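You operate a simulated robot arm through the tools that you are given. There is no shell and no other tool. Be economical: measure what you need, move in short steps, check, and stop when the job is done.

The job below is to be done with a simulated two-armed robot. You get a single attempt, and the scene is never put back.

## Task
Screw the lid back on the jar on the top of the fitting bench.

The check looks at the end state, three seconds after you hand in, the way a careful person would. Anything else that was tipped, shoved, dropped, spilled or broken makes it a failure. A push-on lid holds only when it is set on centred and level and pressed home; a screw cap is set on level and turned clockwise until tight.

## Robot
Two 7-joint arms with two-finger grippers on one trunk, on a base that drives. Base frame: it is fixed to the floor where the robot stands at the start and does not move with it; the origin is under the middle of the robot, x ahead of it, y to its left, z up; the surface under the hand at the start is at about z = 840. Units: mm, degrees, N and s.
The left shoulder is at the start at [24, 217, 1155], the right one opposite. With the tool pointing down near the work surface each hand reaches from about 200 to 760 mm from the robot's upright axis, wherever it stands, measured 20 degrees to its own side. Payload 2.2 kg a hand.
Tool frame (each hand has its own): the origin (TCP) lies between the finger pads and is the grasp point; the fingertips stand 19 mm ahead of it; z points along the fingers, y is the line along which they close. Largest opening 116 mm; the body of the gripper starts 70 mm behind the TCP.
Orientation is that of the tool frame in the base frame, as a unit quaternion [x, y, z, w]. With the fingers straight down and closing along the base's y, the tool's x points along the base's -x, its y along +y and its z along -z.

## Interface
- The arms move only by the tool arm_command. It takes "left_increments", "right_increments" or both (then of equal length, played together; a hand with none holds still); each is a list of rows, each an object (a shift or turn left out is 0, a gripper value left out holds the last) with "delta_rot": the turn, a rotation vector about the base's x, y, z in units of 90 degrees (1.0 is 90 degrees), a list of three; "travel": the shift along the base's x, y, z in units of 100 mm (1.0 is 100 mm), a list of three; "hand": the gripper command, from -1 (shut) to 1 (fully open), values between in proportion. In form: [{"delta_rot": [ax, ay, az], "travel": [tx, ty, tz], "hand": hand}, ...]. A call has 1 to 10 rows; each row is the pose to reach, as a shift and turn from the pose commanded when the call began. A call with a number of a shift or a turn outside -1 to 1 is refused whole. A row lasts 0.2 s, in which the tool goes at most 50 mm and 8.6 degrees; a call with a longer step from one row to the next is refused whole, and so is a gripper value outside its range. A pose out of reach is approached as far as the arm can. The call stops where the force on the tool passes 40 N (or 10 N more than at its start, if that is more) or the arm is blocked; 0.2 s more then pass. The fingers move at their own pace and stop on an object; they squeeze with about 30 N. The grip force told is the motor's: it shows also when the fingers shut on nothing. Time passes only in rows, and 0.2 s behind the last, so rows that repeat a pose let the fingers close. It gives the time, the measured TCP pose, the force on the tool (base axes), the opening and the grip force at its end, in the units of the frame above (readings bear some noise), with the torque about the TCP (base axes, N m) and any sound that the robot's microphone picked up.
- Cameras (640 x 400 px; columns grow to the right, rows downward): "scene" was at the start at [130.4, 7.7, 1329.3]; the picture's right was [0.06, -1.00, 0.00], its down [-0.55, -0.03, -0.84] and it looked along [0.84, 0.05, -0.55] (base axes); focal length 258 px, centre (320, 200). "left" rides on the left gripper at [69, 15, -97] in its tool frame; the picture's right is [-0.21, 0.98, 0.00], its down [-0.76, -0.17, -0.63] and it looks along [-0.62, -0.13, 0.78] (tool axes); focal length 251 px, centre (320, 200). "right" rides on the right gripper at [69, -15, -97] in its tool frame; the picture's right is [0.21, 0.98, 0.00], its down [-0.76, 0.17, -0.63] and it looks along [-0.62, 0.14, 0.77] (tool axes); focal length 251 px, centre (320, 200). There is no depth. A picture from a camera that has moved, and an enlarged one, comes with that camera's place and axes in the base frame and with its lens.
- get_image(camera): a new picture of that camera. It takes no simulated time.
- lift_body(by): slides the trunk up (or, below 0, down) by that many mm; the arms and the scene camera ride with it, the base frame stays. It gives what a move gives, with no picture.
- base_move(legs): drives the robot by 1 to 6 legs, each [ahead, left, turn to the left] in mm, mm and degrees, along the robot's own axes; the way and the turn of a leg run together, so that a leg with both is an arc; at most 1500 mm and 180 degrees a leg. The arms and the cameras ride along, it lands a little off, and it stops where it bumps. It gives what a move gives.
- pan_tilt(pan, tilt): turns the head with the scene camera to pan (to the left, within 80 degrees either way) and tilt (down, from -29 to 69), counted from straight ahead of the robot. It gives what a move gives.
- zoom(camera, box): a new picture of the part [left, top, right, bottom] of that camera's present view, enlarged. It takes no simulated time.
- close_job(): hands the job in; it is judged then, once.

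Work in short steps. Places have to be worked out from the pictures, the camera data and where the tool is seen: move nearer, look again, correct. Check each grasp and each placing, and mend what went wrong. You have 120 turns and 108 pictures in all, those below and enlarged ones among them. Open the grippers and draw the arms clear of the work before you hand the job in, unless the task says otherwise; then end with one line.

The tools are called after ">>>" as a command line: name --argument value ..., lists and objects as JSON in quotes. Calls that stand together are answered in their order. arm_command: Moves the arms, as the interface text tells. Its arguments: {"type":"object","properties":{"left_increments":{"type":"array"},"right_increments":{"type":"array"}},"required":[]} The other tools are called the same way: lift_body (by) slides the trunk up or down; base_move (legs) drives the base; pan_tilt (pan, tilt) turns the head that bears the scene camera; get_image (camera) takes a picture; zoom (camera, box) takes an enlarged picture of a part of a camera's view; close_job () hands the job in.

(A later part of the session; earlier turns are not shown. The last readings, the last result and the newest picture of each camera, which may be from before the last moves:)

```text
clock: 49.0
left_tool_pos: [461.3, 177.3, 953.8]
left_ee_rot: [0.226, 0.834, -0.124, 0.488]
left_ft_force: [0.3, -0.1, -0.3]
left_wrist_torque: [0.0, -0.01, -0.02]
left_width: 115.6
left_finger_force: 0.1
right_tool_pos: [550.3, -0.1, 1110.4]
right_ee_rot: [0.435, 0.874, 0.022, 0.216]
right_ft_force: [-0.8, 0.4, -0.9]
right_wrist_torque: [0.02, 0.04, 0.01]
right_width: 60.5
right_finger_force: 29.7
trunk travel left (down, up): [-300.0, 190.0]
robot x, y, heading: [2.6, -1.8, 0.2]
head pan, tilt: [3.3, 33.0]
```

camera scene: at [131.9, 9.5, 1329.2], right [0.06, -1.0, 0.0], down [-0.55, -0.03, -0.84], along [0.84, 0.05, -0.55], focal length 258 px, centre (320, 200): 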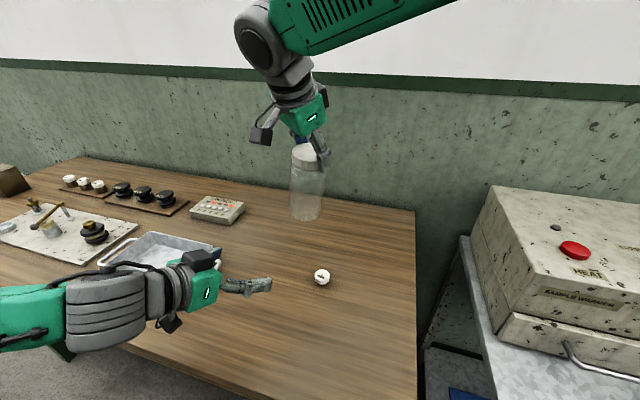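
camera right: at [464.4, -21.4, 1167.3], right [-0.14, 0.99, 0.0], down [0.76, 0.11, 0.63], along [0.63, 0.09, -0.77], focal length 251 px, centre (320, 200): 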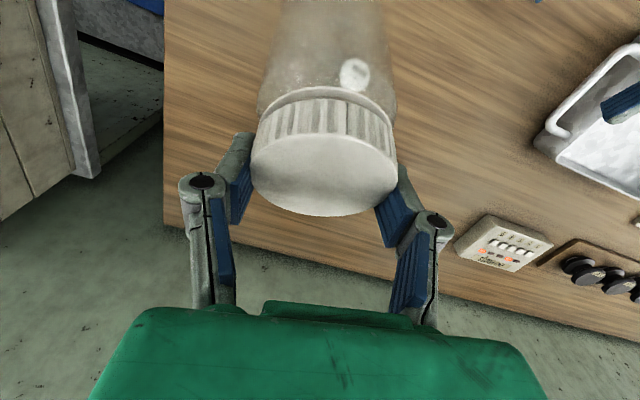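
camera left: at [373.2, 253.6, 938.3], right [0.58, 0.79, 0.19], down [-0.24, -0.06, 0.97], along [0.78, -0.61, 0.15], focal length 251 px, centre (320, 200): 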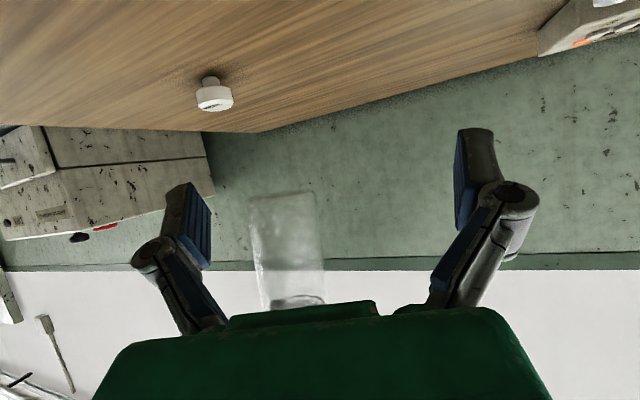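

The arm settles about 10 mm off: forward pitch seems limited for this wrist. Instead, the left hand can take the jar body in mid-air, release the right, and set the jar down. I'll check the jar's attitude.

>>> get_image --camera "left"

>>> zoom --camera "scene" --box '[240, 130, 400, 290]'

```text
39 pictures are left
camera left: at [368.5, 250.5, 941.3], right [0.58, 0.79, 0.2], down [-0.24, -0.07, 0.97], along [0.78, -0.61, 0.16], focal length 251 px, centre (320, 200)
```

left: 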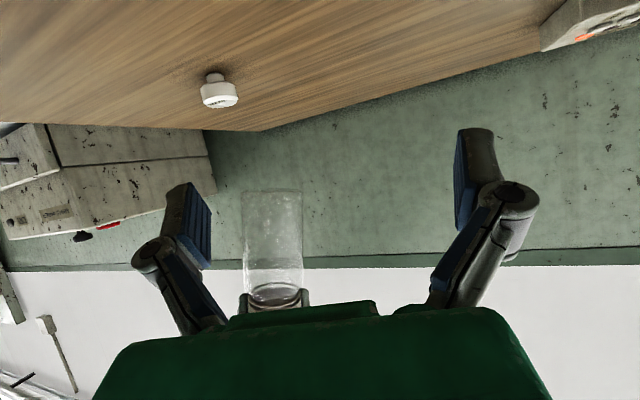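

```text
2.50 times, centred on (320, 210) of scene
camera zoom: at [131.5, 9.5, 1329.3], right [0.06, -1.0, 0.0], down [-0.55, -0.03, -0.84], along [0.84, 0.05, -0.55], focal length 645 px, centre (320, 175)
```

zoom: 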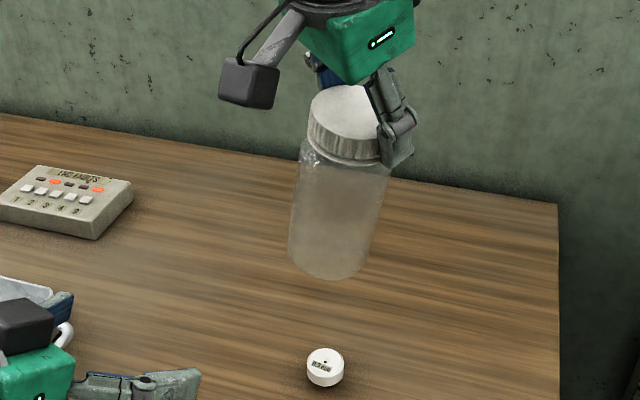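

The jar's bottom leans forward by about 12°, so I over-pitched. Pitching back also relieves the limit.

>>> arm_command --right_increments '[{"delta_rot": [-0.02, 0.06, 0]}, {"delta_rot": [-0.035, 0.12, 0]}, {"delta_rot": [-0.035, 0.13, 0]}, {"delta_rot": [-0.035, 0.13, 0]}]'

>>> get_image --camera "left"

>>> zoom --camera "scene" --box '[240, 130, 400, 290]'

```text
clock: 50.2
left_tool_pos: [457.1, 176.5, 955.8]
left_ee_rot: [0.227, 0.833, -0.124, 0.489]
left_ft_force: [-0.6, -0.5, -0.2]
left_wrist_torque: [-0.02, 0.0, -0.01]
left_width: 115.9
left_finger_force: 0.0
right_tool_pos: [552.1, -12.8, 1135.9]
right_ee_rot: [0.44, 0.887, -0.024, 0.141]
right_ft_force: [0.2, 0.3, -0.3]
right_wrist_torque: [0.0, 0.03, 0.01]
right_width: 60.2
right_finger_force: 29.5
trunk travel left (down, up): [-300.0, 190.0]
robot x, y, heading: [1.3, 1.4, -0.1]
head pan, tilt: [3.3, 33.0]
stopped in row 4 (right hand): the arm was blocked; the commanded pose is now the measured one
```

```text
37 pictures are left
camera left: at [365.8, 249.0, 942.9], right [0.58, 0.79, 0.2], down [-0.25, -0.07, 0.97], along [0.78, -0.61, 0.16], focal length 251 px, centre (320, 200)
```

left: 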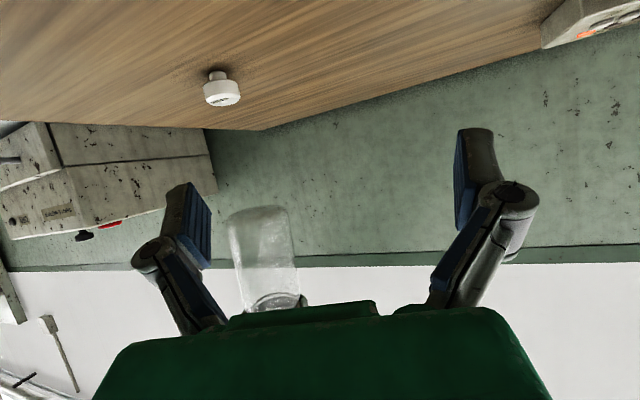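

```text
2.50 times, centred on (320, 210) of scene
camera zoom: at [131.5, 9.4, 1329.3], right [0.06, -1.0, 0.0], down [-0.55, -0.03, -0.84], along [0.84, 0.05, -0.55], focal length 645 px, centre (320, 175)
```

zoom: 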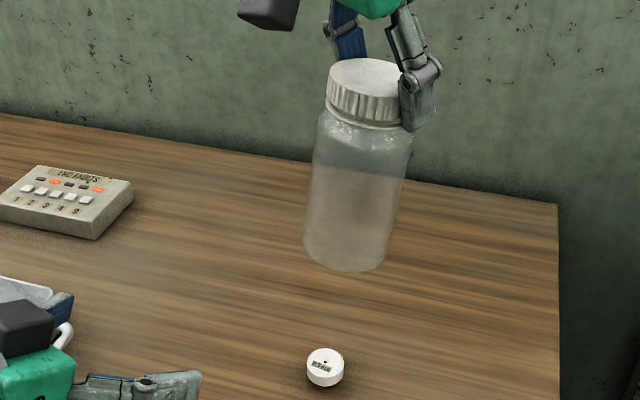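

The jar is now within about 4° of vertical. I'll bring the left hand up, yawing 30° further clockwise so it can approach the hanging jar from the left side.

>>> arm_command --left_increments '[{"travel": [0.05, 0, 0.25], "delta_rot": [0, 0, -0.08]}, {"travel": [0.1, -0.05, 0.5], "delta_rot": [0, 0, -0.16]}, {"travel": [0.2, -0.1, 0.75], "delta_rot": [0, 0, -0.24]}, {"travel": [0.3, -0.2, 0.95], "delta_rot": [0, 0, -0.32]}, {"travel": [0.3, -0.3, 1.0], "delta_rot": [0, 0, -0.33]}, {"travel": [0.3, -0.3, 1.0], "delta_rot": [0, 0, -0.33]}]'

>>> get_image --camera "left"

>>> get_image --camera "scene"

```text
clock: 51.6
left_tool_pos: [488.9, 148.9, 1055.4]
left_ee_rot: [0.433, 0.747, -0.245, 0.442]
left_ft_force: [0.1, -0.4, -0.4]
left_wrist_torque: [0.02, 0.01, -0.02]
left_width: 115.9
left_finger_force: 0.0
right_tool_pos: [553.3, -11.6, 1136.4]
right_ee_rot: [0.439, 0.887, -0.025, 0.141]
right_ft_force: [0.0, 0.5, -1.5]
right_wrist_torque: [-0.01, -0.02, -0.01]
right_width: 60.1
right_finger_force: 29.7
trunk travel left (down, up): [-300.0, 190.0]
robot x, y, heading: [1.6, -2.3, 0.1]
head pan, tilt: [3.3, 33.0]
```

```text
35 pictures are left
camera left: at [445.2, 257.6, 1042.6], right [0.89, 0.4, 0.2], down [-0.25, 0.06, 0.97], along [0.38, -0.91, 0.16], focal length 251 px, centre (320, 200)
```

left: 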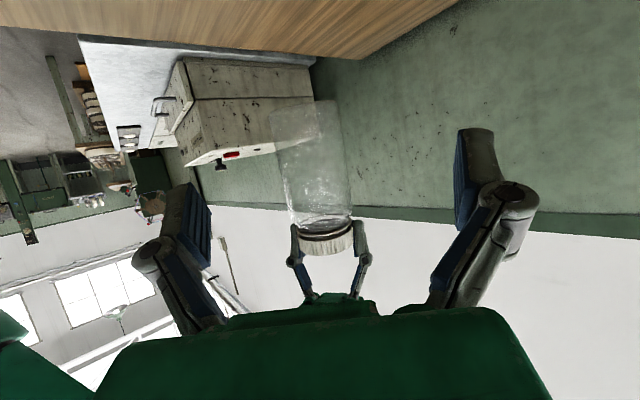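

```text
34 pictures are left
camera scene: at [131.9, 9.4, 1329.2], right [0.06, -1.0, 0.0], down [-0.55, -0.03, -0.84], along [0.84, 0.05, -0.55], focal length 258 px, centre (320, 200)
```

scene: 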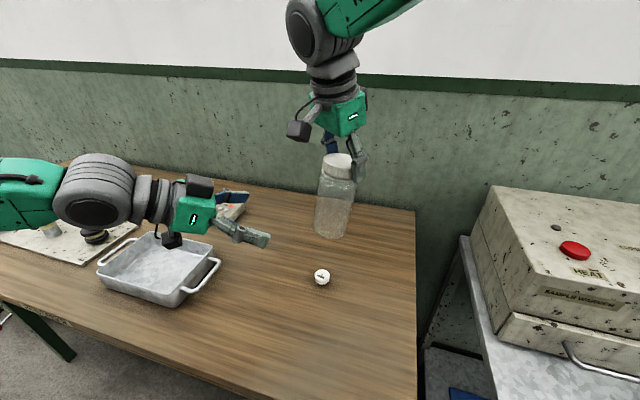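

The left hand tracks well. The jar mid-body is at about (555,-7,1052), so I'll move to a staging point 80 mm short along the tool axis.

>>> arm_command --left_increments '[{"travel": [0.1, -0.3, 0.13]}, {"travel": [0.2, -0.6, 0.25]}, {"travel": [0.3, -0.9, 0.36]}, {"travel": [0.3, -0.94, 0.37]}, {"travel": [0.3, -0.94, 0.37]}]'

>>> get_image --camera "left"

>>> zoom --camera "scene" --box '[240, 120, 400, 240]'

```text
clock: 52.8
left_tool_pos: [519.9, 56.4, 1092.0]
left_ee_rot: [0.433, 0.747, -0.246, 0.442]
left_ft_force: [-0.2, 0.3, 0.2]
left_wrist_torque: [-0.01, -0.01, 0.0]
left_width: 115.9
left_finger_force: 0.0
right_tool_pos: [553.3, -10.0, 1136.8]
right_ee_rot: [0.439, 0.887, -0.025, 0.141]
right_ft_force: [0.2, 0.3, -1.1]
right_wrist_torque: [-0.01, -0.02, 0.02]
right_width: 60.3
right_finger_force: 29.9
trunk travel left (down, up): [-300.0, 190.0]
robot x, y, heading: [-2.3, -0.1, 0.3]
head pan, tilt: [3.3, 33.0]
```

```text
33 pictures are left
camera left: at [475.4, 165.5, 1079.5], right [0.89, 0.4, 0.2], down [-0.25, 0.07, 0.97], along [0.38, -0.91, 0.16], focal length 251 px, centre (320, 200)
```

left: 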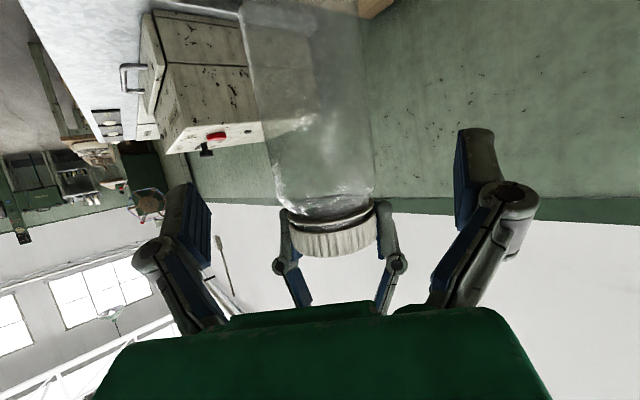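

```text
3.33 times, centred on (320, 180) of scene
camera zoom: at [132.3, 10.7, 1329.2], right [0.06, -1.0, 0.0], down [-0.55, -0.03, -0.84], along [0.84, 0.05, -0.55], focal length 860 px, centre (320, 267)
```

zoom: 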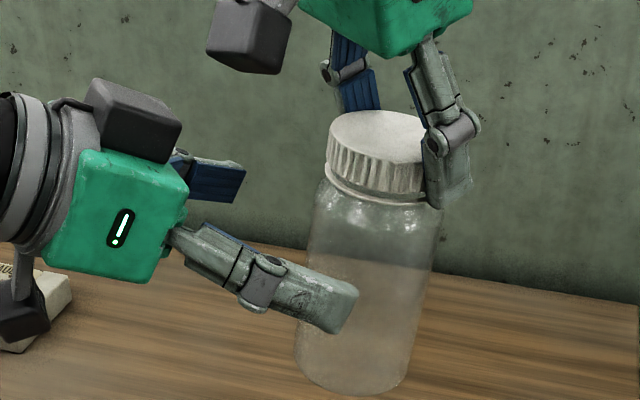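

The jar lies between the left fingers' path. I'll advance to straddle it.

>>> arm_command --left_increments '[{"travel": [0.12, -0.2, -0.13]}, {"travel": [0.24, -0.41, -0.27]}, {"travel": [0.36, -0.62, -0.4]}, {"travel": [0.36, -0.62, -0.4]}]'

>>> get_image --camera "left"

>>> zoom --camera "scene" --box '[240, 120, 400, 240]'

```text
clock: 53.8
left_tool_pos: [556.6, -5.5, 1056.2]
left_ee_rot: [0.434, 0.746, -0.246, 0.441]
left_ft_force: [-0.1, -0.2, 0.9]
left_wrist_torque: [0.02, 0.05, -0.01]
left_width: 116.2
left_finger_force: 0.0
right_tool_pos: [552.7, -10.6, 1136.2]
right_ee_rot: [0.44, 0.887, -0.023, 0.14]
right_ft_force: [-1.2, -0.2, -0.2]
right_wrist_torque: [-0.02, -0.01, -0.01]
right_width: 60.2
right_finger_force: 29.6
trunk travel left (down, up): [-300.0, 190.0]
robot x, y, heading: [0.6, -0.3, -0.2]
head pan, tilt: [3.3, 33.0]
```

```text
31 pictures are left
camera left: at [511.3, 103.1, 1040.5], right [0.89, 0.4, 0.2], down [-0.25, 0.06, 0.97], along [0.38, -0.91, 0.16], focal length 251 px, centre (320, 200)
```

left: 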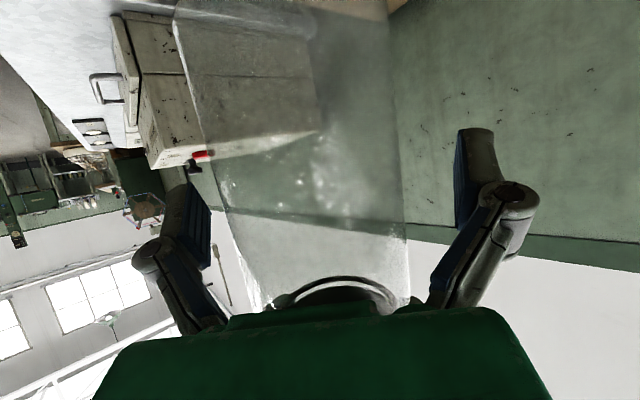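

```text
3.33 times, centred on (320, 180) of scene
camera zoom: at [132.3, 8.3, 1329.2], right [0.06, -1.0, 0.0], down [-0.55, -0.03, -0.84], along [0.84, 0.05, -0.55], focal length 860 px, centre (320, 267)
```

zoom: 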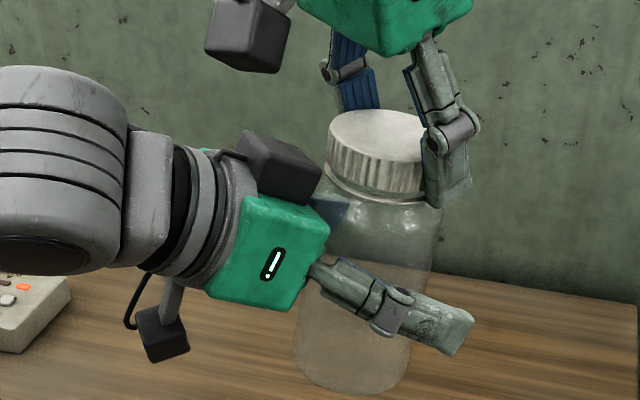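

The jar is about 4 mm off-centre laterally. I'll shift and close the left fingers on it.

>>> arm_command --left_increments '[{"travel": [-0.035, -0.02, 0]}, {"travel": [-0.035, -0.02, 0], "hand": 0.4}, {"travel": [-0.035, -0.02, 0], "hand": 0.2}, {"travel": [-0.035, -0.02, 0], "hand": 0.0}, {"travel": [-0.035, -0.02, 0], "hand": 0.0}, {"travel": [-0.035, -0.02, 0], "hand": 0.0}]'

>>> get_image --camera "left"

```text
clock: 55.2
left_tool_pos: [552.0, -10.3, 1053.7]
left_ee_rot: [0.431, 0.747, -0.245, 0.442]
left_ft_force: [14.0, 1.1, -1.2]
left_wrist_torque: [0.38, 0.35, -0.13]
left_width: 71.9
left_finger_force: 29.6
right_tool_pos: [552.9, -11.5, 1136.6]
right_ee_rot: [0.44, 0.887, -0.023, 0.14]
right_ft_force: [-14.6, 0.1, 2.2]
right_wrist_torque: [-0.42, 0.85, 0.18]
right_width: 60.5
right_finger_force: 29.8
trunk travel left (down, up): [-300.0, 190.0]
robot x, y, heading: [1.0, -1.2, 0.1]
head pan, tilt: [3.3, 33.0]
```

```text
29 pictures are left
camera left: at [508.5, 100.2, 1040.7], right [0.89, 0.4, 0.2], down [-0.25, 0.06, 0.97], along [0.38, -0.91, 0.16], focal length 251 px, centre (320, 200)
```

left: 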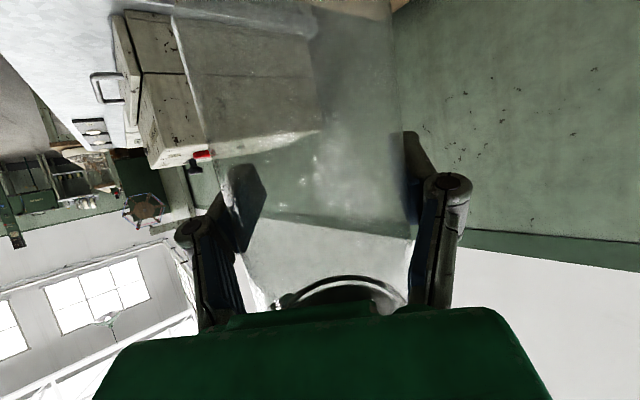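

The left hand has the jar at 71.9 mm. I'll open the right fully, then lower the jar out of it with the left, which tracks well.

>>> arm_command --right_increments '[{"hand": 0.3}, {"hand": 0.8}, {"hand": 1.0}, {"hand": 1.0}, {"hand": 1.0}]'

>>> zoom --camera "scene" --box '[240, 120, 400, 240]'

```text
clock: 56.4
left_tool_pos: [552.1, -8.9, 1054.3]
left_ee_rot: [0.433, 0.746, -0.246, 0.442]
left_ft_force: [-0.3, 0.6, -0.7]
left_wrist_torque: [-0.01, 0.0, 0.0]
left_width: 72.5
left_finger_force: 30.1
right_tool_pos: [554.6, -12.2, 1135.4]
right_ee_rot: [0.439, 0.887, -0.022, 0.141]
right_ft_force: [0.3, -0.5, -0.8]
right_wrist_torque: [0.0, 0.01, -0.01]
right_width: 115.8
right_finger_force: 0.1
trunk travel left (down, up): [-300.0, 190.0]
robot x, y, heading: [-0.4, 0.6, -0.1]
head pan, tilt: [3.3, 33.0]
```

```text
3.33 times, centred on (320, 180) of scene
camera zoom: at [132.6, 8.0, 1329.2], right [0.06, -1.0, 0.0], down [-0.55, -0.03, -0.84], along [0.84, 0.05, -0.55], focal length 860 px, centre (320, 267)
```

zoom: 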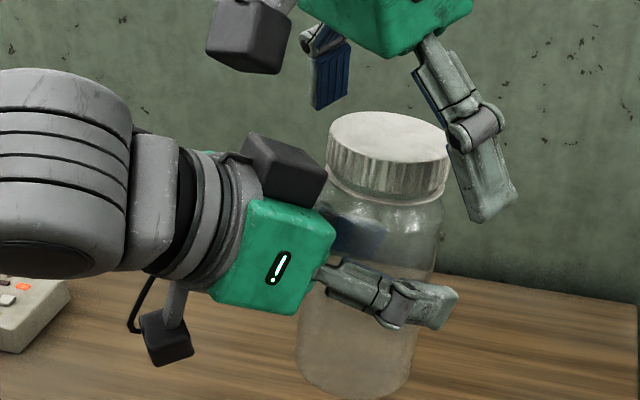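

The lid sits well on the jar. I'll lower the jar out of the right hand, then bring it over toward the original spot.

>>> arm_command --left_increments '[{"travel": [0, 0, -0.2]}, {"travel": [0, 0, -0.4]}, {"travel": [0, 0, -0.6]}, {"travel": [0, 0.1, -0.75]}, {"travel": [0, 0.4, -0.75]}, {"travel": [0, 0.7, -0.75]}, {"travel": [0, 0.95, -0.75]}, {"travel": [0, 0.95, -0.75]}]'

>>> arm_command --left_increments '[{"travel": [0, 0.2, 0], "delta_rot": [0, 0, 0.08]}, {"travel": [-0.05, 0.4, 0], "delta_rot": [0, 0, 0.16]}, {"travel": [-0.1, 0.6, 0], "delta_rot": [0, 0, 0.24]}, {"travel": [-0.12, 0.61, 0], "delta_rot": [0, 0, 0.333]}, {"travel": [-0.12, 0.61, 0], "delta_rot": [0, 0, 0.333]}]'

>>> zoom --camera "scene" --box '[160, 140, 360, 300]'

>>> get_image --camera "left"

```text
clock: 58.2
left_tool_pos: [551.8, 82.7, 978.1]
left_ee_rot: [0.433, 0.747, -0.245, 0.441]
left_ft_force: [0.2, -1.1, -0.4]
left_wrist_torque: [0.01, -0.02, 0.02]
left_width: 72.3
left_finger_force: 29.7
right_tool_pos: [554.0, -11.4, 1135.5]
right_ee_rot: [0.439, 0.887, -0.025, 0.141]
right_ft_force: [0.4, 0.5, 0.0]
right_wrist_torque: [0.0, 0.01, -0.01]
right_width: 116.2
right_finger_force: 0.0
trunk travel left (down, up): [-300.0, 190.0]
robot x, y, heading: [5.5, -1.6, -0.2]
head pan, tilt: [3.3, 33.0]
```

```text
clock: 59.4
left_tool_pos: [538.8, 143.1, 978.3]
left_ee_rot: [0.224, 0.833, -0.122, 0.49]
left_ft_force: [0.2, 0.1, -0.2]
left_wrist_torque: [0.04, 0.03, 0.0]
left_width: 72.3
left_finger_force: 29.5
right_tool_pos: [553.7, -11.9, 1136.5]
right_ee_rot: [0.439, 0.887, -0.023, 0.142]
right_ft_force: [0.1, -0.7, -0.7]
right_wrist_torque: [0.01, -0.01, 0.02]
right_width: 116.0
right_finger_force: 0.0
trunk travel left (down, up): [-300.0, 190.0]
robot x, y, heading: [0.9, 0.3, 0.2]
head pan, tilt: [3.3, 33.0]
```

```text
2.50 times, centred on (260, 220) of scene
camera zoom: at [132.0, 7.3, 1329.2], right [0.06, -1.0, 0.0], down [-0.55, -0.03, -0.84], along [0.84, 0.05, -0.55], focal length 645 px, centre (470, 150)
```

zoom: 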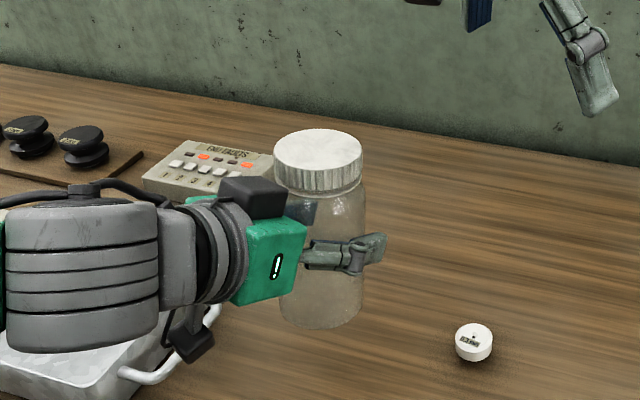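

```text
26 pictures are left
camera left: at [445.3, 215.1, 964.7], right [0.57, 0.79, 0.2], down [-0.25, -0.07, 0.97], along [0.78, -0.6, 0.16], focal length 251 px, centre (320, 200)
```

left: 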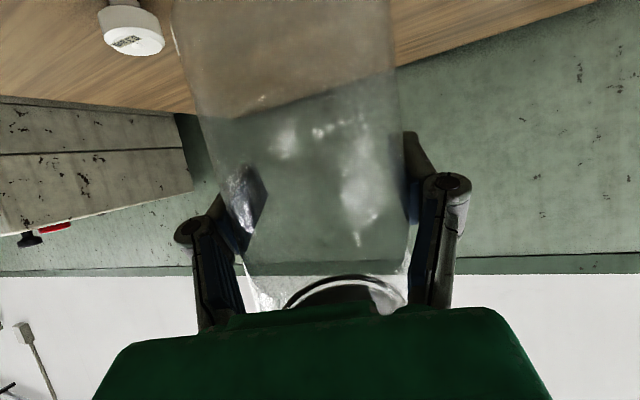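

The left hand holds the jar at its old spot. The bottom leans about 4.5° to +y and 3.5° toward the robot, so I'll correct that and lower to just above the table.

>>> arm_command --left_increments '[{"travel": [0.01, 0.03, -0.15], "delta_rot": [-0.025, -0.02, 0]}, {"travel": [0.01, 0.04, -0.35], "delta_rot": [-0.05, -0.038, 0]}, {"travel": [0.01, 0.04, -0.5], "delta_rot": [-0.05, -0.038, 0]}, {"travel": [0.01, 0.04, -0.5], "delta_rot": [-0.05, -0.038, 0]}]'

>>> zoom --camera "scene" --box '[180, 180, 340, 300]'

>>> get_image --camera "left"

```text
clock: 60.4
left_tool_pos: [540.6, 147.6, 927.6]
left_ee_rot: [0.208, 0.813, -0.147, 0.523]
left_ft_force: [0.3, -0.3, 0.2]
left_wrist_torque: [-0.02, -0.01, 0.0]
left_width: 72.2
left_finger_force: 30.0
right_tool_pos: [552.4, -11.5, 1135.1]
right_ee_rot: [0.439, 0.887, -0.025, 0.142]
right_ft_force: [-0.7, 0.7, 0.7]
right_wrist_torque: [0.0, -0.03, 0.01]
right_width: 115.8
right_finger_force: 0.1
trunk travel left (down, up): [-300.0, 190.0]
robot x, y, heading: [-0.1, -3.6, -0.0]
head pan, tilt: [3.3, 33.0]
```

```text
3.33 times, centred on (260, 240) of scene
camera zoom: at [131.9, 8.8, 1329.3], right [0.06, -1.0, 0.0], down [-0.55, -0.03, -0.84], along [0.84, 0.05, -0.55], focal length 860 px, centre (520, 67)
```

zoom: 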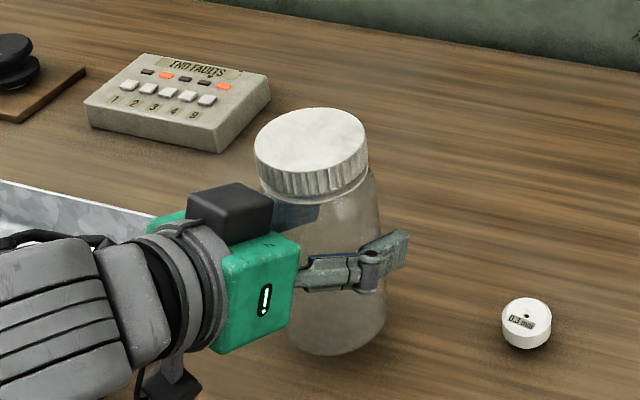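

```text
24 pictures are left
camera left: at [448.4, 219.0, 903.2], right [0.56, 0.81, 0.17], down [-0.3, 0.01, 0.95], along [0.77, -0.59, 0.25], focal length 251 px, centre (320, 200)
```

left: 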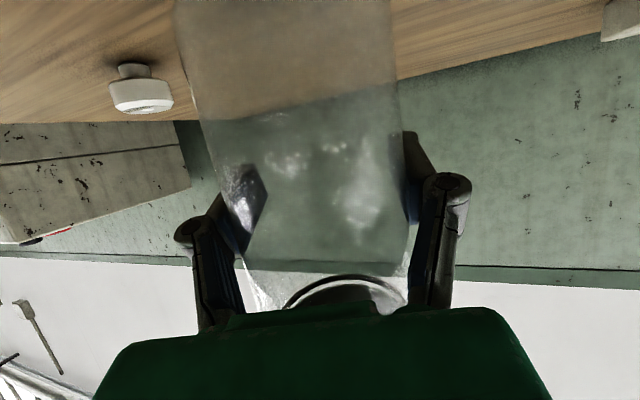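

The jar is now within about 1° of vertical and roughly 10 mm above the table. I'll lower slowly to contact.

>>> arm_command --left_increments '[{"travel": [0, 0, -0.04]}, {"travel": [0, 0, -0.07]}, {"travel": [0, 0, -0.09]}, {"travel": [0, 0, -0.11]}, {"travel": [0, 0, -0.13]}]'

```text
clock: 61.6
left_tool_pos: [540.6, 149.8, 914.4]
left_ee_rot: [0.209, 0.813, -0.148, 0.523]
left_ft_force: [1.1, 0.2, 0.5]
left_wrist_torque: [0.0, -0.03, -0.03]
left_width: 71.9
left_finger_force: 30.3
right_tool_pos: [553.4, -10.2, 1135.9]
right_ee_rot: [0.438, 0.887, -0.024, 0.142]
right_ft_force: [0.2, -0.3, 0.5]
right_wrist_torque: [-0.02, 0.01, -0.02]
right_width: 116.1
right_finger_force: 0.0
trunk travel left (down, up): [-300.0, 190.0]
robot x, y, heading: [-1.5, -2.0, -0.1]
head pan, tilt: [3.3, 33.0]
```

No contact yet, so I'll lower further in small steps.

>>> arm_command --left_increments '[{"travel": [0, 0, -0.015]}, {"travel": [0, 0, -0.03]}, {"travel": [0, 0, -0.045]}, {"travel": [0, 0, -0.06]}]'

```text
clock: 62.6
left_tool_pos: [541.6, 149.6, 909.7]
left_ee_rot: [0.21, 0.813, -0.149, 0.523]
left_ft_force: [-0.4, 0.8, 0.6]
left_wrist_torque: [0.0, -0.02, -0.05]
left_width: 72.1
left_finger_force: 29.5
right_tool_pos: [553.1, -10.9, 1137.4]
right_ee_rot: [0.439, 0.887, -0.024, 0.14]
right_ft_force: [0.1, 0.0, 0.1]
right_wrist_torque: [0.0, -0.01, 0.0]
right_width: 116.2
right_finger_force: 0.0
trunk travel left (down, up): [-300.0, 190.0]
robot x, y, heading: [1.2, 1.5, 0.3]
head pan, tilt: [3.3, 33.0]
```

>>> arm_command --left_increments '[{"travel": [0, 0, -0.015]}, {"travel": [0, 0, -0.03]}, {"travel": [0, 0, -0.045]}, {"travel": [0, 0, -0.06]}]'

>>> zoom --camera "scene" --box '[220, 200, 320, 300]'

```text
clock: 63.6
left_tool_pos: [539.8, 148.5, 906.7]
left_ee_rot: [0.209, 0.811, -0.148, 0.527]
left_ft_force: [1.7, 3.9, 22.7]
left_wrist_torque: [0.13, -0.23, 0.13]
left_width: 72.2
left_finger_force: 29.9
right_tool_pos: [551.7, -11.5, 1140.1]
right_ee_rot: [0.439, 0.887, -0.022, 0.142]
right_ft_force: [-1.1, -0.6, -0.7]
right_wrist_torque: [0.03, -0.01, 0.04]
right_width: 116.2
right_finger_force: 0.1
trunk travel left (down, up): [-300.0, 190.0]
robot x, y, heading: [-0.3, -3.6, -0.1]
head pan, tilt: [3.3, 33.0]
```

```text
4.00 times, centred on (270, 250) of scene
camera zoom: at [128.4, 8.6, 1329.9], right [0.06, -1.0, 0.0], down [-0.54, -0.03, -0.84], along [0.84, 0.05, -0.55], focal length 1032 px, centre (520, 0)
```

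zoom: 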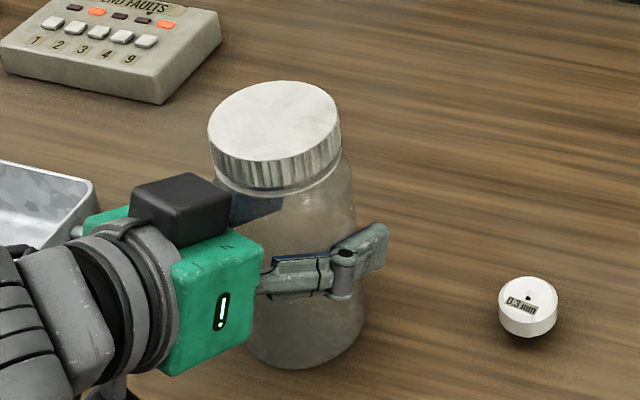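

The jar is down on the table at 22 N. I'll unload, release briefly so it stands flat on its own, and check.

>>> arm_command --left_increments '[{"travel": [0, 0, 0.03]}, {"travel": [0, 0, 0.03]}, {"travel": [0, 0, 0.03], "hand": 0.4}, {"travel": [0, 0, 0.03], "hand": 0.6}, {"travel": [0, 0, 0.03], "hand": 0.6}]'

>>> zoom --camera "scene" --box '[220, 200, 320, 300]'

>>> get_image --camera "left"

```text
clock: 64.8
left_tool_pos: [540.4, 150.0, 905.5]
left_ee_rot: [0.209, 0.813, -0.149, 0.523]
left_ft_force: [-0.2, 0.4, 0.0]
left_wrist_torque: [0.02, 0.04, -0.02]
left_width: 92.9
left_finger_force: 0.1
right_tool_pos: [553.9, -12.6, 1135.1]
right_ee_rot: [0.439, 0.887, -0.024, 0.141]
right_ft_force: [-0.2, 0.0, -0.5]
right_wrist_torque: [0.01, 0.01, 0.0]
right_width: 115.9
right_finger_force: 0.1
trunk travel left (down, up): [-300.0, 190.0]
robot x, y, heading: [0.5, -4.9, 0.2]
head pan, tilt: [3.3, 33.0]
```

```text
4.00 times, centred on (270, 250) of scene
camera zoom: at [131.9, 8.9, 1329.2], right [0.06, -1.0, 0.0], down [-0.55, -0.03, -0.84], along [0.84, 0.05, -0.55], focal length 1032 px, centre (520, 0)
```

zoom: 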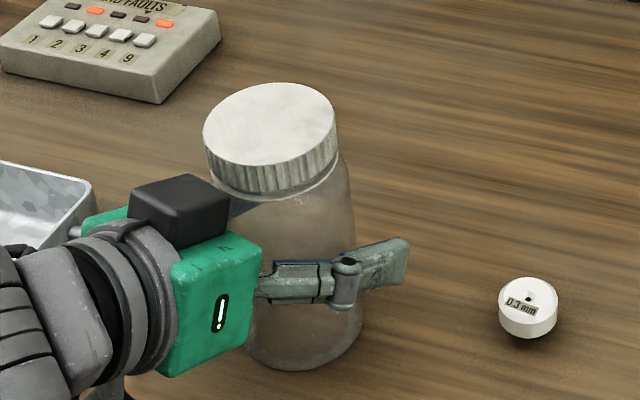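

```text
21 pictures are left
camera left: at [447.9, 219.4, 881.3], right [0.56, 0.81, 0.17], down [-0.3, 0.01, 0.95], along [0.77, -0.59, 0.25], focal length 251 px, centre (320, 200)
```

left: 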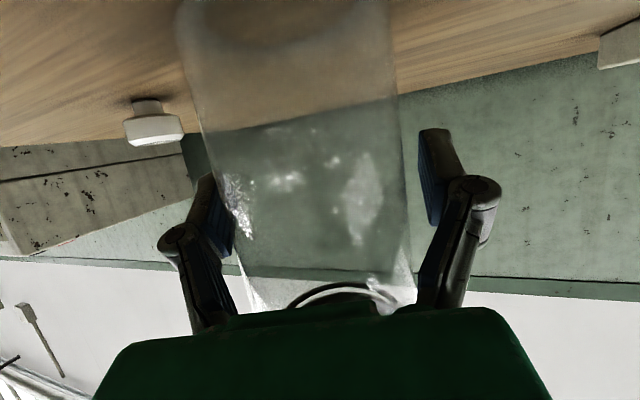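

The jar stands freely upright. I'll centre the left hand on it and grip again, while the right hand levels itself.

>>> arm_command --left_increments '[{"travel": [-0.02, -0.025, 0]}, {"travel": [-0.035, -0.05, 0]}, {"travel": [-0.035, -0.05, 0], "hand": 0.3}, {"travel": [-0.035, -0.05, 0], "hand": 0.0}, {"travel": [-0.035, -0.05, 0], "hand": 0.0}]' --right_increments '[{"delta_rot": [0.03, 0.04, 0]}, {"delta_rot": [0.06, 0.08, 0]}, {"delta_rot": [0.09, 0.12, 0]}, {"delta_rot": [0.104, 0.145, 0]}, {"delta_rot": [0.104, 0.145, 0]}]'

>>> zoom --camera "scene" --box '[230, 200, 310, 260]'

```text
clock: 66.0
left_tool_pos: [536.5, 143.6, 905.8]
left_ee_rot: [0.209, 0.813, -0.148, 0.523]
left_ft_force: [0.5, 0.2, 0.1]
left_wrist_torque: [0.0, -0.02, 0.02]
left_width: 69.7
left_finger_force: 30.1
right_tool_pos: [551.9, -9.9, 1136.5]
right_ee_rot: [0.443, 0.896, -0.002, 0.004]
right_ft_force: [-0.3, -0.3, 0.1]
right_wrist_torque: [-0.01, -0.03, 0.0]
right_width: 116.1
right_finger_force: 0.1
trunk travel left (down, up): [-300.0, 190.0]
robot x, y, heading: [1.4, 0.5, 0.1]
head pan, tilt: [3.3, 33.0]
```

```text
6.67 times, centred on (270, 230) of scene
camera zoom: at [131.7, 8.5, 1329.2], right [0.06, -1.0, 0.0], down [-0.55, -0.03, -0.84], along [0.84, 0.05, -0.55], focal length 1721 px, centre (653, 0)
```

zoom: 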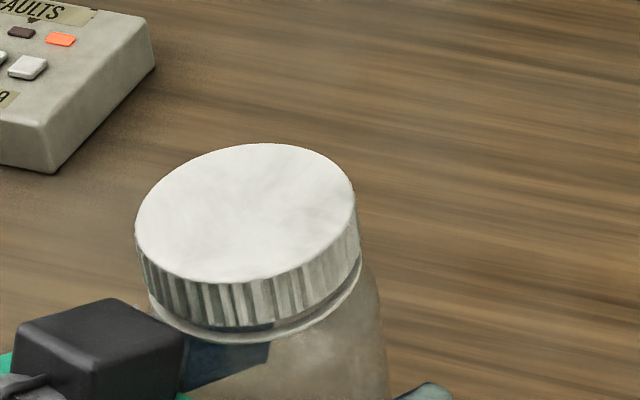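

The right hand is level and tracks again, and the lid sits level on the jar just above the ring. By scene and grip geometry, the jar axis is now about (526.5,149.5). Next I'll rotate the right wrist counter-clockwise for turning travel, watching for limits.

>>> arm_command --right_increments '[{"delta_rot": [0, 0, 0.09]}, {"delta_rot": [0, 0, 0.18]}, {"delta_rot": [0, 0, 0.27]}, {"delta_rot": [0, 0, 0.36]}, {"delta_rot": [0, 0, 0.45]}, {"delta_rot": [0, 0, 0.54]}, {"delta_rot": [0, 0, 0.58]}, {"delta_rot": [0, 0, 0.58]}]'

```text
clock: 67.8
left_tool_pos: [536.4, 144.8, 905.5]
left_ee_rot: [0.21, 0.813, -0.149, 0.523]
left_ft_force: [0.0, 0.3, 0.6]
left_wrist_torque: [-0.02, -0.01, -0.02]
left_width: 69.7
left_finger_force: 29.4
right_tool_pos: [554.8, -12.2, 1136.7]
right_ee_rot: [0.003, 1.0, -0.001, 0.003]
right_ft_force: [0.0, -0.4, 0.7]
right_wrist_torque: [-0.03, 0.0, 0.01]
right_width: 116.0
right_finger_force: 0.1
trunk travel left (down, up): [-300.0, 190.0]
robot x, y, heading: [-1.9, 1.6, -0.0]
head pan, tilt: [3.3, 33.0]
```

Tracking is clean again. I'll continue to +55° while moving toward the jar at height.

>>> arm_command --right_increments '[{"delta_rot": [0, 0, 0.09], "travel": [0, 0.15, 0]}, {"delta_rot": [0, 0, 0.18], "travel": [-0.05, 0.3, 0]}, {"delta_rot": [0, 0, 0.27], "travel": [-0.1, 0.45, 0]}, {"delta_rot": [0, 0, 0.36], "travel": [-0.15, 0.6, 0]}, {"delta_rot": [0, 0, 0.45], "travel": [-0.2, 0.75, 0]}, {"delta_rot": [0, 0, 0.54], "travel": [-0.25, 0.9, 0]}, {"delta_rot": [0, 0, 0.62], "travel": [-0.28, 1.0, 0]}, {"delta_rot": [0, 0, 0.62], "travel": [-0.28, 1.0, 0]}]'

>>> arm_command --right_increments '[{"travel": [0, 0.3, -0.2]}, {"travel": [0, 0.6, -0.5]}, {"travel": [0, 0.61, -0.9]}, {"travel": [0, 0.61, -0.9]}]'

>>> get_image --camera "right"

```text
clock: 69.8
left_tool_pos: [533.3, 142.2, 907.6]
left_ee_rot: [0.21, 0.812, -0.148, 0.524]
left_ft_force: [-0.7, 0.4, -0.6]
left_wrist_torque: [0.0, -0.03, 0.0]
left_width: 69.3
left_finger_force: 29.7
right_tool_pos: [542.1, 58.2, 1160.8]
right_ee_rot: [-0.439, 0.898, 0.03, 0.02]
right_ft_force: [-0.2, 0.3, -0.1]
right_wrist_torque: [-0.02, 0.0, 0.01]
right_width: 116.1
right_finger_force: 0.2
trunk travel left (down, up): [-300.0, 190.0]
robot x, y, heading: [-1.4, -4.0, 0.2]
head pan, tilt: [3.3, 33.0]
stopped in row 8 (right hand): the arm was blocked; the commanded pose is now the measured one
```

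```text
clock: 70.8
left_tool_pos: [534.2, 142.5, 907.9]
left_ee_rot: [0.21, 0.812, -0.147, 0.524]
left_ft_force: [0.2, -0.4, -0.8]
left_wrist_torque: [-0.02, -0.03, 0.02]
left_width: 69.5
left_finger_force: 29.8
right_tool_pos: [552.3, 107.9, 1078.6]
right_ee_rot: [-0.427, 0.903, 0.04, 0.025]
right_ft_force: [0.8, 0.3, 0.1]
right_wrist_torque: [0.0, 0.02, -0.04]
right_width: 115.8
right_finger_force: 0.1
trunk travel left (down, up): [-300.0, 190.0]
robot x, y, heading: [2.9, 0.2, 0.1]
head pan, tilt: [3.3, 33.0]
```

```text
19 pictures are left
camera right: at [519.5, 36.6, 1167.1], right [-0.89, 0.45, 0.03], down [0.34, 0.63, 0.7], along [0.29, 0.63, -0.71], focal length 251 px, centre (320, 200)
```

right: 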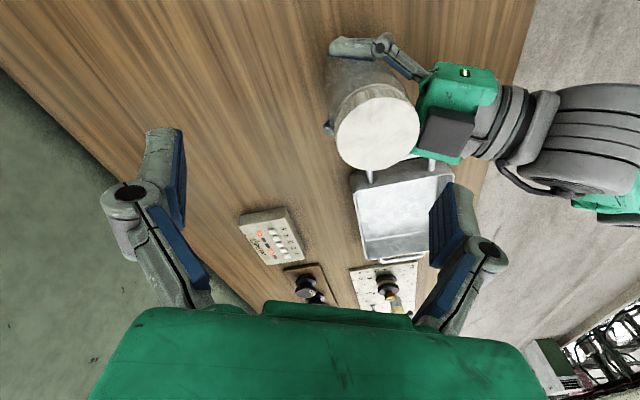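

The right wrist's counter-clockwise limit is near +50°, so I'll back off to about +25°, level and move over the jar.

>>> arm_command --right_increments '[{"delta_rot": [-0.02, 0, -0.08], "travel": [-0.05, 0.1, 0]}, {"delta_rot": [-0.04, 0, -0.16], "travel": [-0.1, 0.2, 0]}, {"delta_rot": [-0.06, 0.007, -0.23], "travel": [-0.18, 0.3, 0]}, {"delta_rot": [-0.06, 0.007, -0.28], "travel": [-0.26, 0.4, 0]}, {"delta_rot": [-0.06, 0.007, -0.28], "travel": [-0.26, 0.42, -0.1]}, {"delta_rot": [-0.06, 0.007, -0.28], "travel": [-0.26, 0.42, -0.2]}]'

>>> get_image --camera "right"

```text
clock: 72.2
left_tool_pos: [532.5, 142.5, 908.1]
left_ee_rot: [0.21, 0.812, -0.148, 0.524]
left_ft_force: [-0.5, -0.7, -1.2]
left_wrist_torque: [0.0, -0.01, -0.02]
left_width: 69.4
left_finger_force: 29.9
right_tool_pos: [516.7, 164.9, 1050.1]
right_ee_rot: [-0.233, 0.972, -0.016, 0.001]
right_ft_force: [-0.1, -0.9, 0.1]
right_wrist_torque: [0.02, 0.01, -0.01]
right_width: 115.9
right_finger_force: 0.0
trunk travel left (down, up): [-300.0, 190.0]
robot x, y, heading: [-1.2, 0.1, 0.1]
head pan, tilt: [3.3, 33.0]
```

```text
18 pictures are left
camera right: at [460.9, 122.5, 1146.3], right [-0.64, 0.77, -0.03], down [0.59, 0.51, 0.62], along [0.49, 0.38, -0.78], focal length 251 px, centre (320, 200)
```

right: 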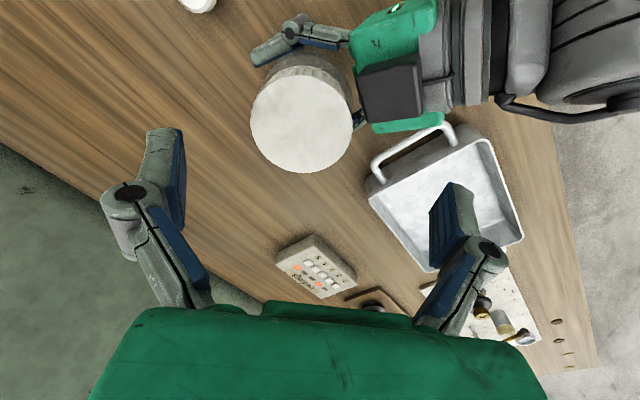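

Lid centre is at about (523,152). The left gripper's box is close to where the right fingers must go, so I'll release, back the left hand 13 mm along its axis, and regrip with the jar at the TCP.

>>> arm_command --left_increments '[{"travel": [0, 0, -0.02]}, {"travel": [0, 0, -0.02], "hand": 0.5}, {"travel": [-0.03, 0.03, -0.02]}, {"travel": [-0.06, 0.06, -0.02]}, {"travel": [-0.095, 0.085, -0.02]}, {"travel": [-0.095, 0.085, -0.02], "hand": 0.2}, {"travel": [-0.095, 0.085, -0.02], "hand": 0.0}, {"travel": [-0.095, 0.085, -0.02], "hand": 0.0}]'

>>> get_image --camera "right"

```text
clock: 74.0
left_tool_pos: [524.4, 151.2, 906.5]
left_ee_rot: [0.209, 0.811, -0.147, 0.525]
left_ft_force: [-0.4, 1.8, 1.6]
left_wrist_torque: [0.11, -0.05, 0.02]
left_width: 68.7
left_finger_force: 30.3
right_tool_pos: [515.8, 163.7, 1050.5]
right_ee_rot: [-0.235, 0.972, -0.016, 0.002]
right_ft_force: [-0.1, 0.1, 0.3]
right_wrist_torque: [-0.02, -0.03, 0.01]
right_width: 115.9
right_finger_force: 0.1
trunk travel left (down, up): [-300.0, 190.0]
robot x, y, heading: [1.2, 1.8, -0.1]
head pan, tilt: [3.3, 33.0]
```

```text
17 pictures are left
camera right: at [460.9, 122.5, 1146.8], right [-0.64, 0.77, -0.03], down [0.59, 0.51, 0.62], along [0.49, 0.38, -0.78], focal length 251 px, centre (320, 200)
```

right: 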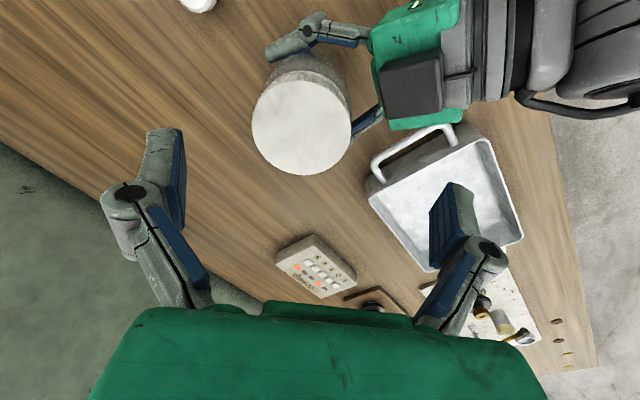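

Clearance is better now. I'll centre the right hand over the lid, narrow it to 80 mm, and lower to just above the lid.

>>> arm_command --right_increments '[{"travel": [0.035, -0.06, 0], "delta_rot": [0.02, 0.006, 0], "hand": 0.4}, {"travel": [0.07, -0.115, 0], "delta_rot": [0.02, 0.006, 0]}, {"travel": [0.07, -0.115, -0.2], "delta_rot": [0.02, 0.006, 0]}, {"travel": [0.07, -0.115, -0.36], "delta_rot": [0.02, 0.006, 0]}, {"travel": [0.07, -0.115, -0.36], "delta_rot": [0.02, 0.006, 0]}]'

>>> get_image --camera "right"

```text
clock: 75.2
left_tool_pos: [524.0, 150.4, 905.6]
left_ee_rot: [0.21, 0.812, -0.148, 0.524]
left_ft_force: [-0.1, -1.0, 2.4]
left_wrist_torque: [0.02, -0.04, 0.01]
left_width: 68.5
left_finger_force: 30.0
right_tool_pos: [522.4, 152.1, 1014.2]
right_ee_rot: [-0.234, 0.972, 0.002, -0.001]
right_ft_force: [0.0, 0.5, 0.8]
right_wrist_torque: [-0.02, 0.0, 0.03]
right_width: 81.3
right_finger_force: 0.0
trunk travel left (down, up): [-300.0, 190.0]
robot x, y, heading: [0.9, -2.1, 0.2]
head pan, tilt: [3.3, 33.0]
```

```text
16 pictures are left
camera right: at [467.8, 106.8, 1110.4], right [-0.64, 0.77, 0.0], down [0.6, 0.49, 0.63], along [0.49, 0.4, -0.77], focal length 251 px, centre (320, 200)
```

right: 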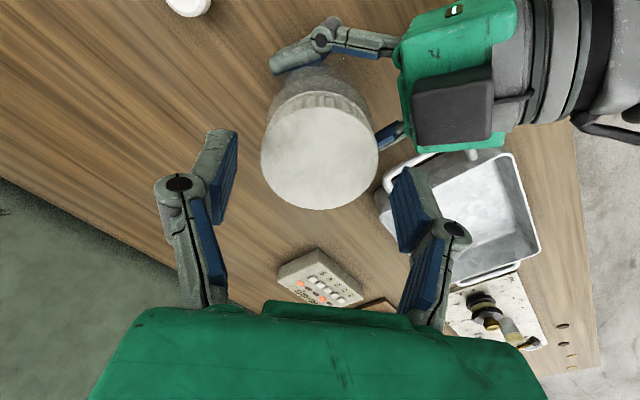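

The lid is centred within about 1–2 mm. I'll descend and close on it.

>>> arm_command --right_increments '[{"travel": [0.01, 0.007, -0.1]}, {"travel": [0.01, 0.007, -0.2]}, {"travel": [0.01, 0.007, -0.245]}, {"travel": [0.01, 0.007, -0.245], "hand": -0.3}, {"travel": [0.01, 0.007, -0.245], "hand": -0.3}, {"travel": [0.01, 0.007, -0.245], "hand": -0.3}]'

>>> get_image --camera "right"

```text
clock: 76.6
left_tool_pos: [524.0, 150.8, 905.2]
left_ee_rot: [0.21, 0.813, -0.147, 0.523]
left_ft_force: [-1.1, -0.8, 3.1]
left_wrist_torque: [0.19, -0.13, 0.0]
left_width: 68.6
left_finger_force: 29.9
right_tool_pos: [522.3, 151.3, 991.9]
right_ee_rot: [-0.234, 0.972, 0.002, 0.0]
right_ft_force: [0.1, 1.0, 1.7]
right_wrist_torque: [-0.04, -0.05, 0.02]
right_width: 60.7
right_finger_force: 30.2
trunk travel left (down, up): [-300.0, 190.0]
robot x, y, heading: [-1.1, 2.3, -0.1]
head pan, tilt: [3.3, 33.0]
```

```text
15 pictures are left
camera right: at [468.9, 107.7, 1086.2], right [-0.64, 0.77, 0.0], down [0.6, 0.49, 0.63], along [0.49, 0.4, -0.77], focal length 251 px, centre (320, 200)
```

right: 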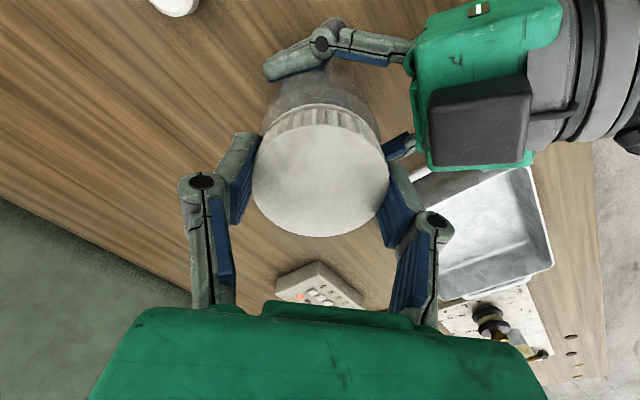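

Clean grip with almost no side load. I'll turn clockwise about 40° and watch the torque.

>>> arm_command --right_increments '[{"travel": [0, 0, 0], "delta_rot": [0, 0, -0.09]}, {"travel": [0, 0, -0.003], "delta_rot": [0, 0, -0.18]}, {"travel": [0, 0, -0.004], "delta_rot": [0, 0, -0.27]}, {"travel": [0, 0, -0.005], "delta_rot": [0, 0, -0.36]}, {"travel": [0, 0, -0.005], "delta_rot": [0, 0, -0.45]}]'

```text
clock: 77.8
left_tool_pos: [524.0, 151.3, 906.4]
left_ee_rot: [0.21, 0.812, -0.148, 0.524]
left_ft_force: [5.6, -2.2, 4.4]
left_wrist_torque: [0.47, 0.44, 0.04]
left_width: 68.2
left_finger_force: 30.0
right_tool_pos: [524.0, 152.5, 989.6]
right_ee_rot: [0.118, 0.993, 0.002, 0.0]
right_ft_force: [-6.0, 1.3, 0.8]
right_wrist_torque: [-0.25, -0.09, 0.01]
right_width: 60.6
right_finger_force: 29.3
trunk travel left (down, up): [-300.0, 190.0]
robot x, y, heading: [1.1, 0.3, -0.2]
head pan, tilt: [3.3, 33.0]
```

Free turning so far. Continuing with a small x trim.

>>> arm_command --right_increments '[{"travel": [-0.006, 0, -0.002], "delta_rot": [0, 0, -0.09]}, {"travel": [-0.006, 0, -0.004], "delta_rot": [0, 0, -0.18]}, {"travel": [-0.006, 0, -0.006], "delta_rot": [0, 0, -0.27]}, {"travel": [-0.006, 0, -0.008], "delta_rot": [0, 0, -0.36]}, {"travel": [-0.006, 0, -0.008], "delta_rot": [0, 0, -0.45]}]'

```text
clock: 79.0
left_tool_pos: [525.6, 150.2, 906.2]
left_ee_rot: [0.21, 0.812, -0.148, 0.525]
left_ft_force: [5.6, -5.5, 2.4]
left_wrist_torque: [0.94, 0.02, -0.02]
left_width: 68.1
left_finger_force: 30.6
right_tool_pos: [523.4, 154.1, 989.5]
right_ee_rot: [0.454, 0.891, 0.001, -0.001]
right_ft_force: [-4.0, 7.5, 3.9]
right_wrist_torque: [-0.17, 0.07, 0.01]
right_width: 60.5
right_finger_force: 29.9
trunk travel left (down, up): [-300.0, 190.0]
robot x, y, heading: [2.4, 1.1, -0.0]
head pan, tilt: [3.3, 33.0]
```

Still no tightening torque; now at -54°. I'll turn another 32°, still inside the limit, then ratchet back.

>>> arm_command --right_increments '[{"travel": [-0.004, 0.006, -0.002], "delta_rot": [0, 0, -0.09]}, {"travel": [-0.004, 0.006, -0.004], "delta_rot": [0, 0, -0.18]}, {"travel": [-0.004, 0.006, -0.006], "delta_rot": [0, 0, -0.27]}, {"travel": [-0.004, 0.006, -0.008], "delta_rot": [0, 0, -0.36]}]'

>>> zoom --camera "scene" --box '[210, 180, 310, 260]'

```text
clock: 80.0
left_tool_pos: [524.1, 151.0, 906.1]
left_ee_rot: [0.21, 0.812, -0.147, 0.524]
left_ft_force: [-0.2, -4.5, 3.1]
left_wrist_torque: [0.85, -0.69, 0.01]
left_width: 67.9
left_finger_force: 29.9
right_tool_pos: [523.7, 151.6, 988.9]
right_ee_rot: [0.685, 0.728, 0.001, 0.002]
right_ft_force: [3.1, 6.4, 5.5]
right_wrist_torque: [-0.19, 0.04, 0.02]
right_width: 60.6
right_finger_force: 29.8
trunk travel left (down, up): [-300.0, 190.0]
robot x, y, heading: [-2.0, 5.0, 0.2]
head pan, tilt: [3.3, 33.0]
```

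```text
5.00 times, centred on (260, 220) of scene
camera zoom: at [131.2, 9.6, 1329.4], right [0.06, -1.0, 0.0], down [-0.55, -0.03, -0.84], along [0.84, 0.05, -0.55], focal length 1291 px, centre (620, 100)
```

zoom: 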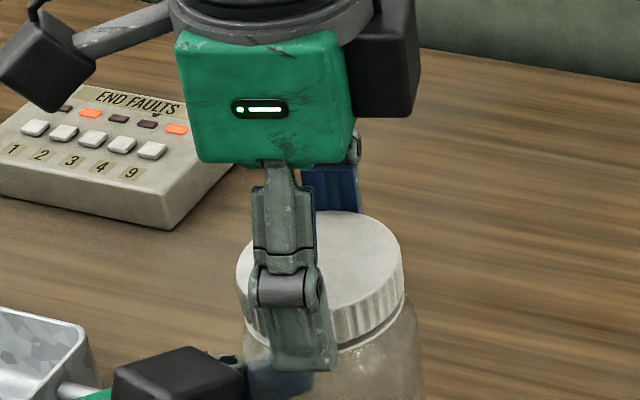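

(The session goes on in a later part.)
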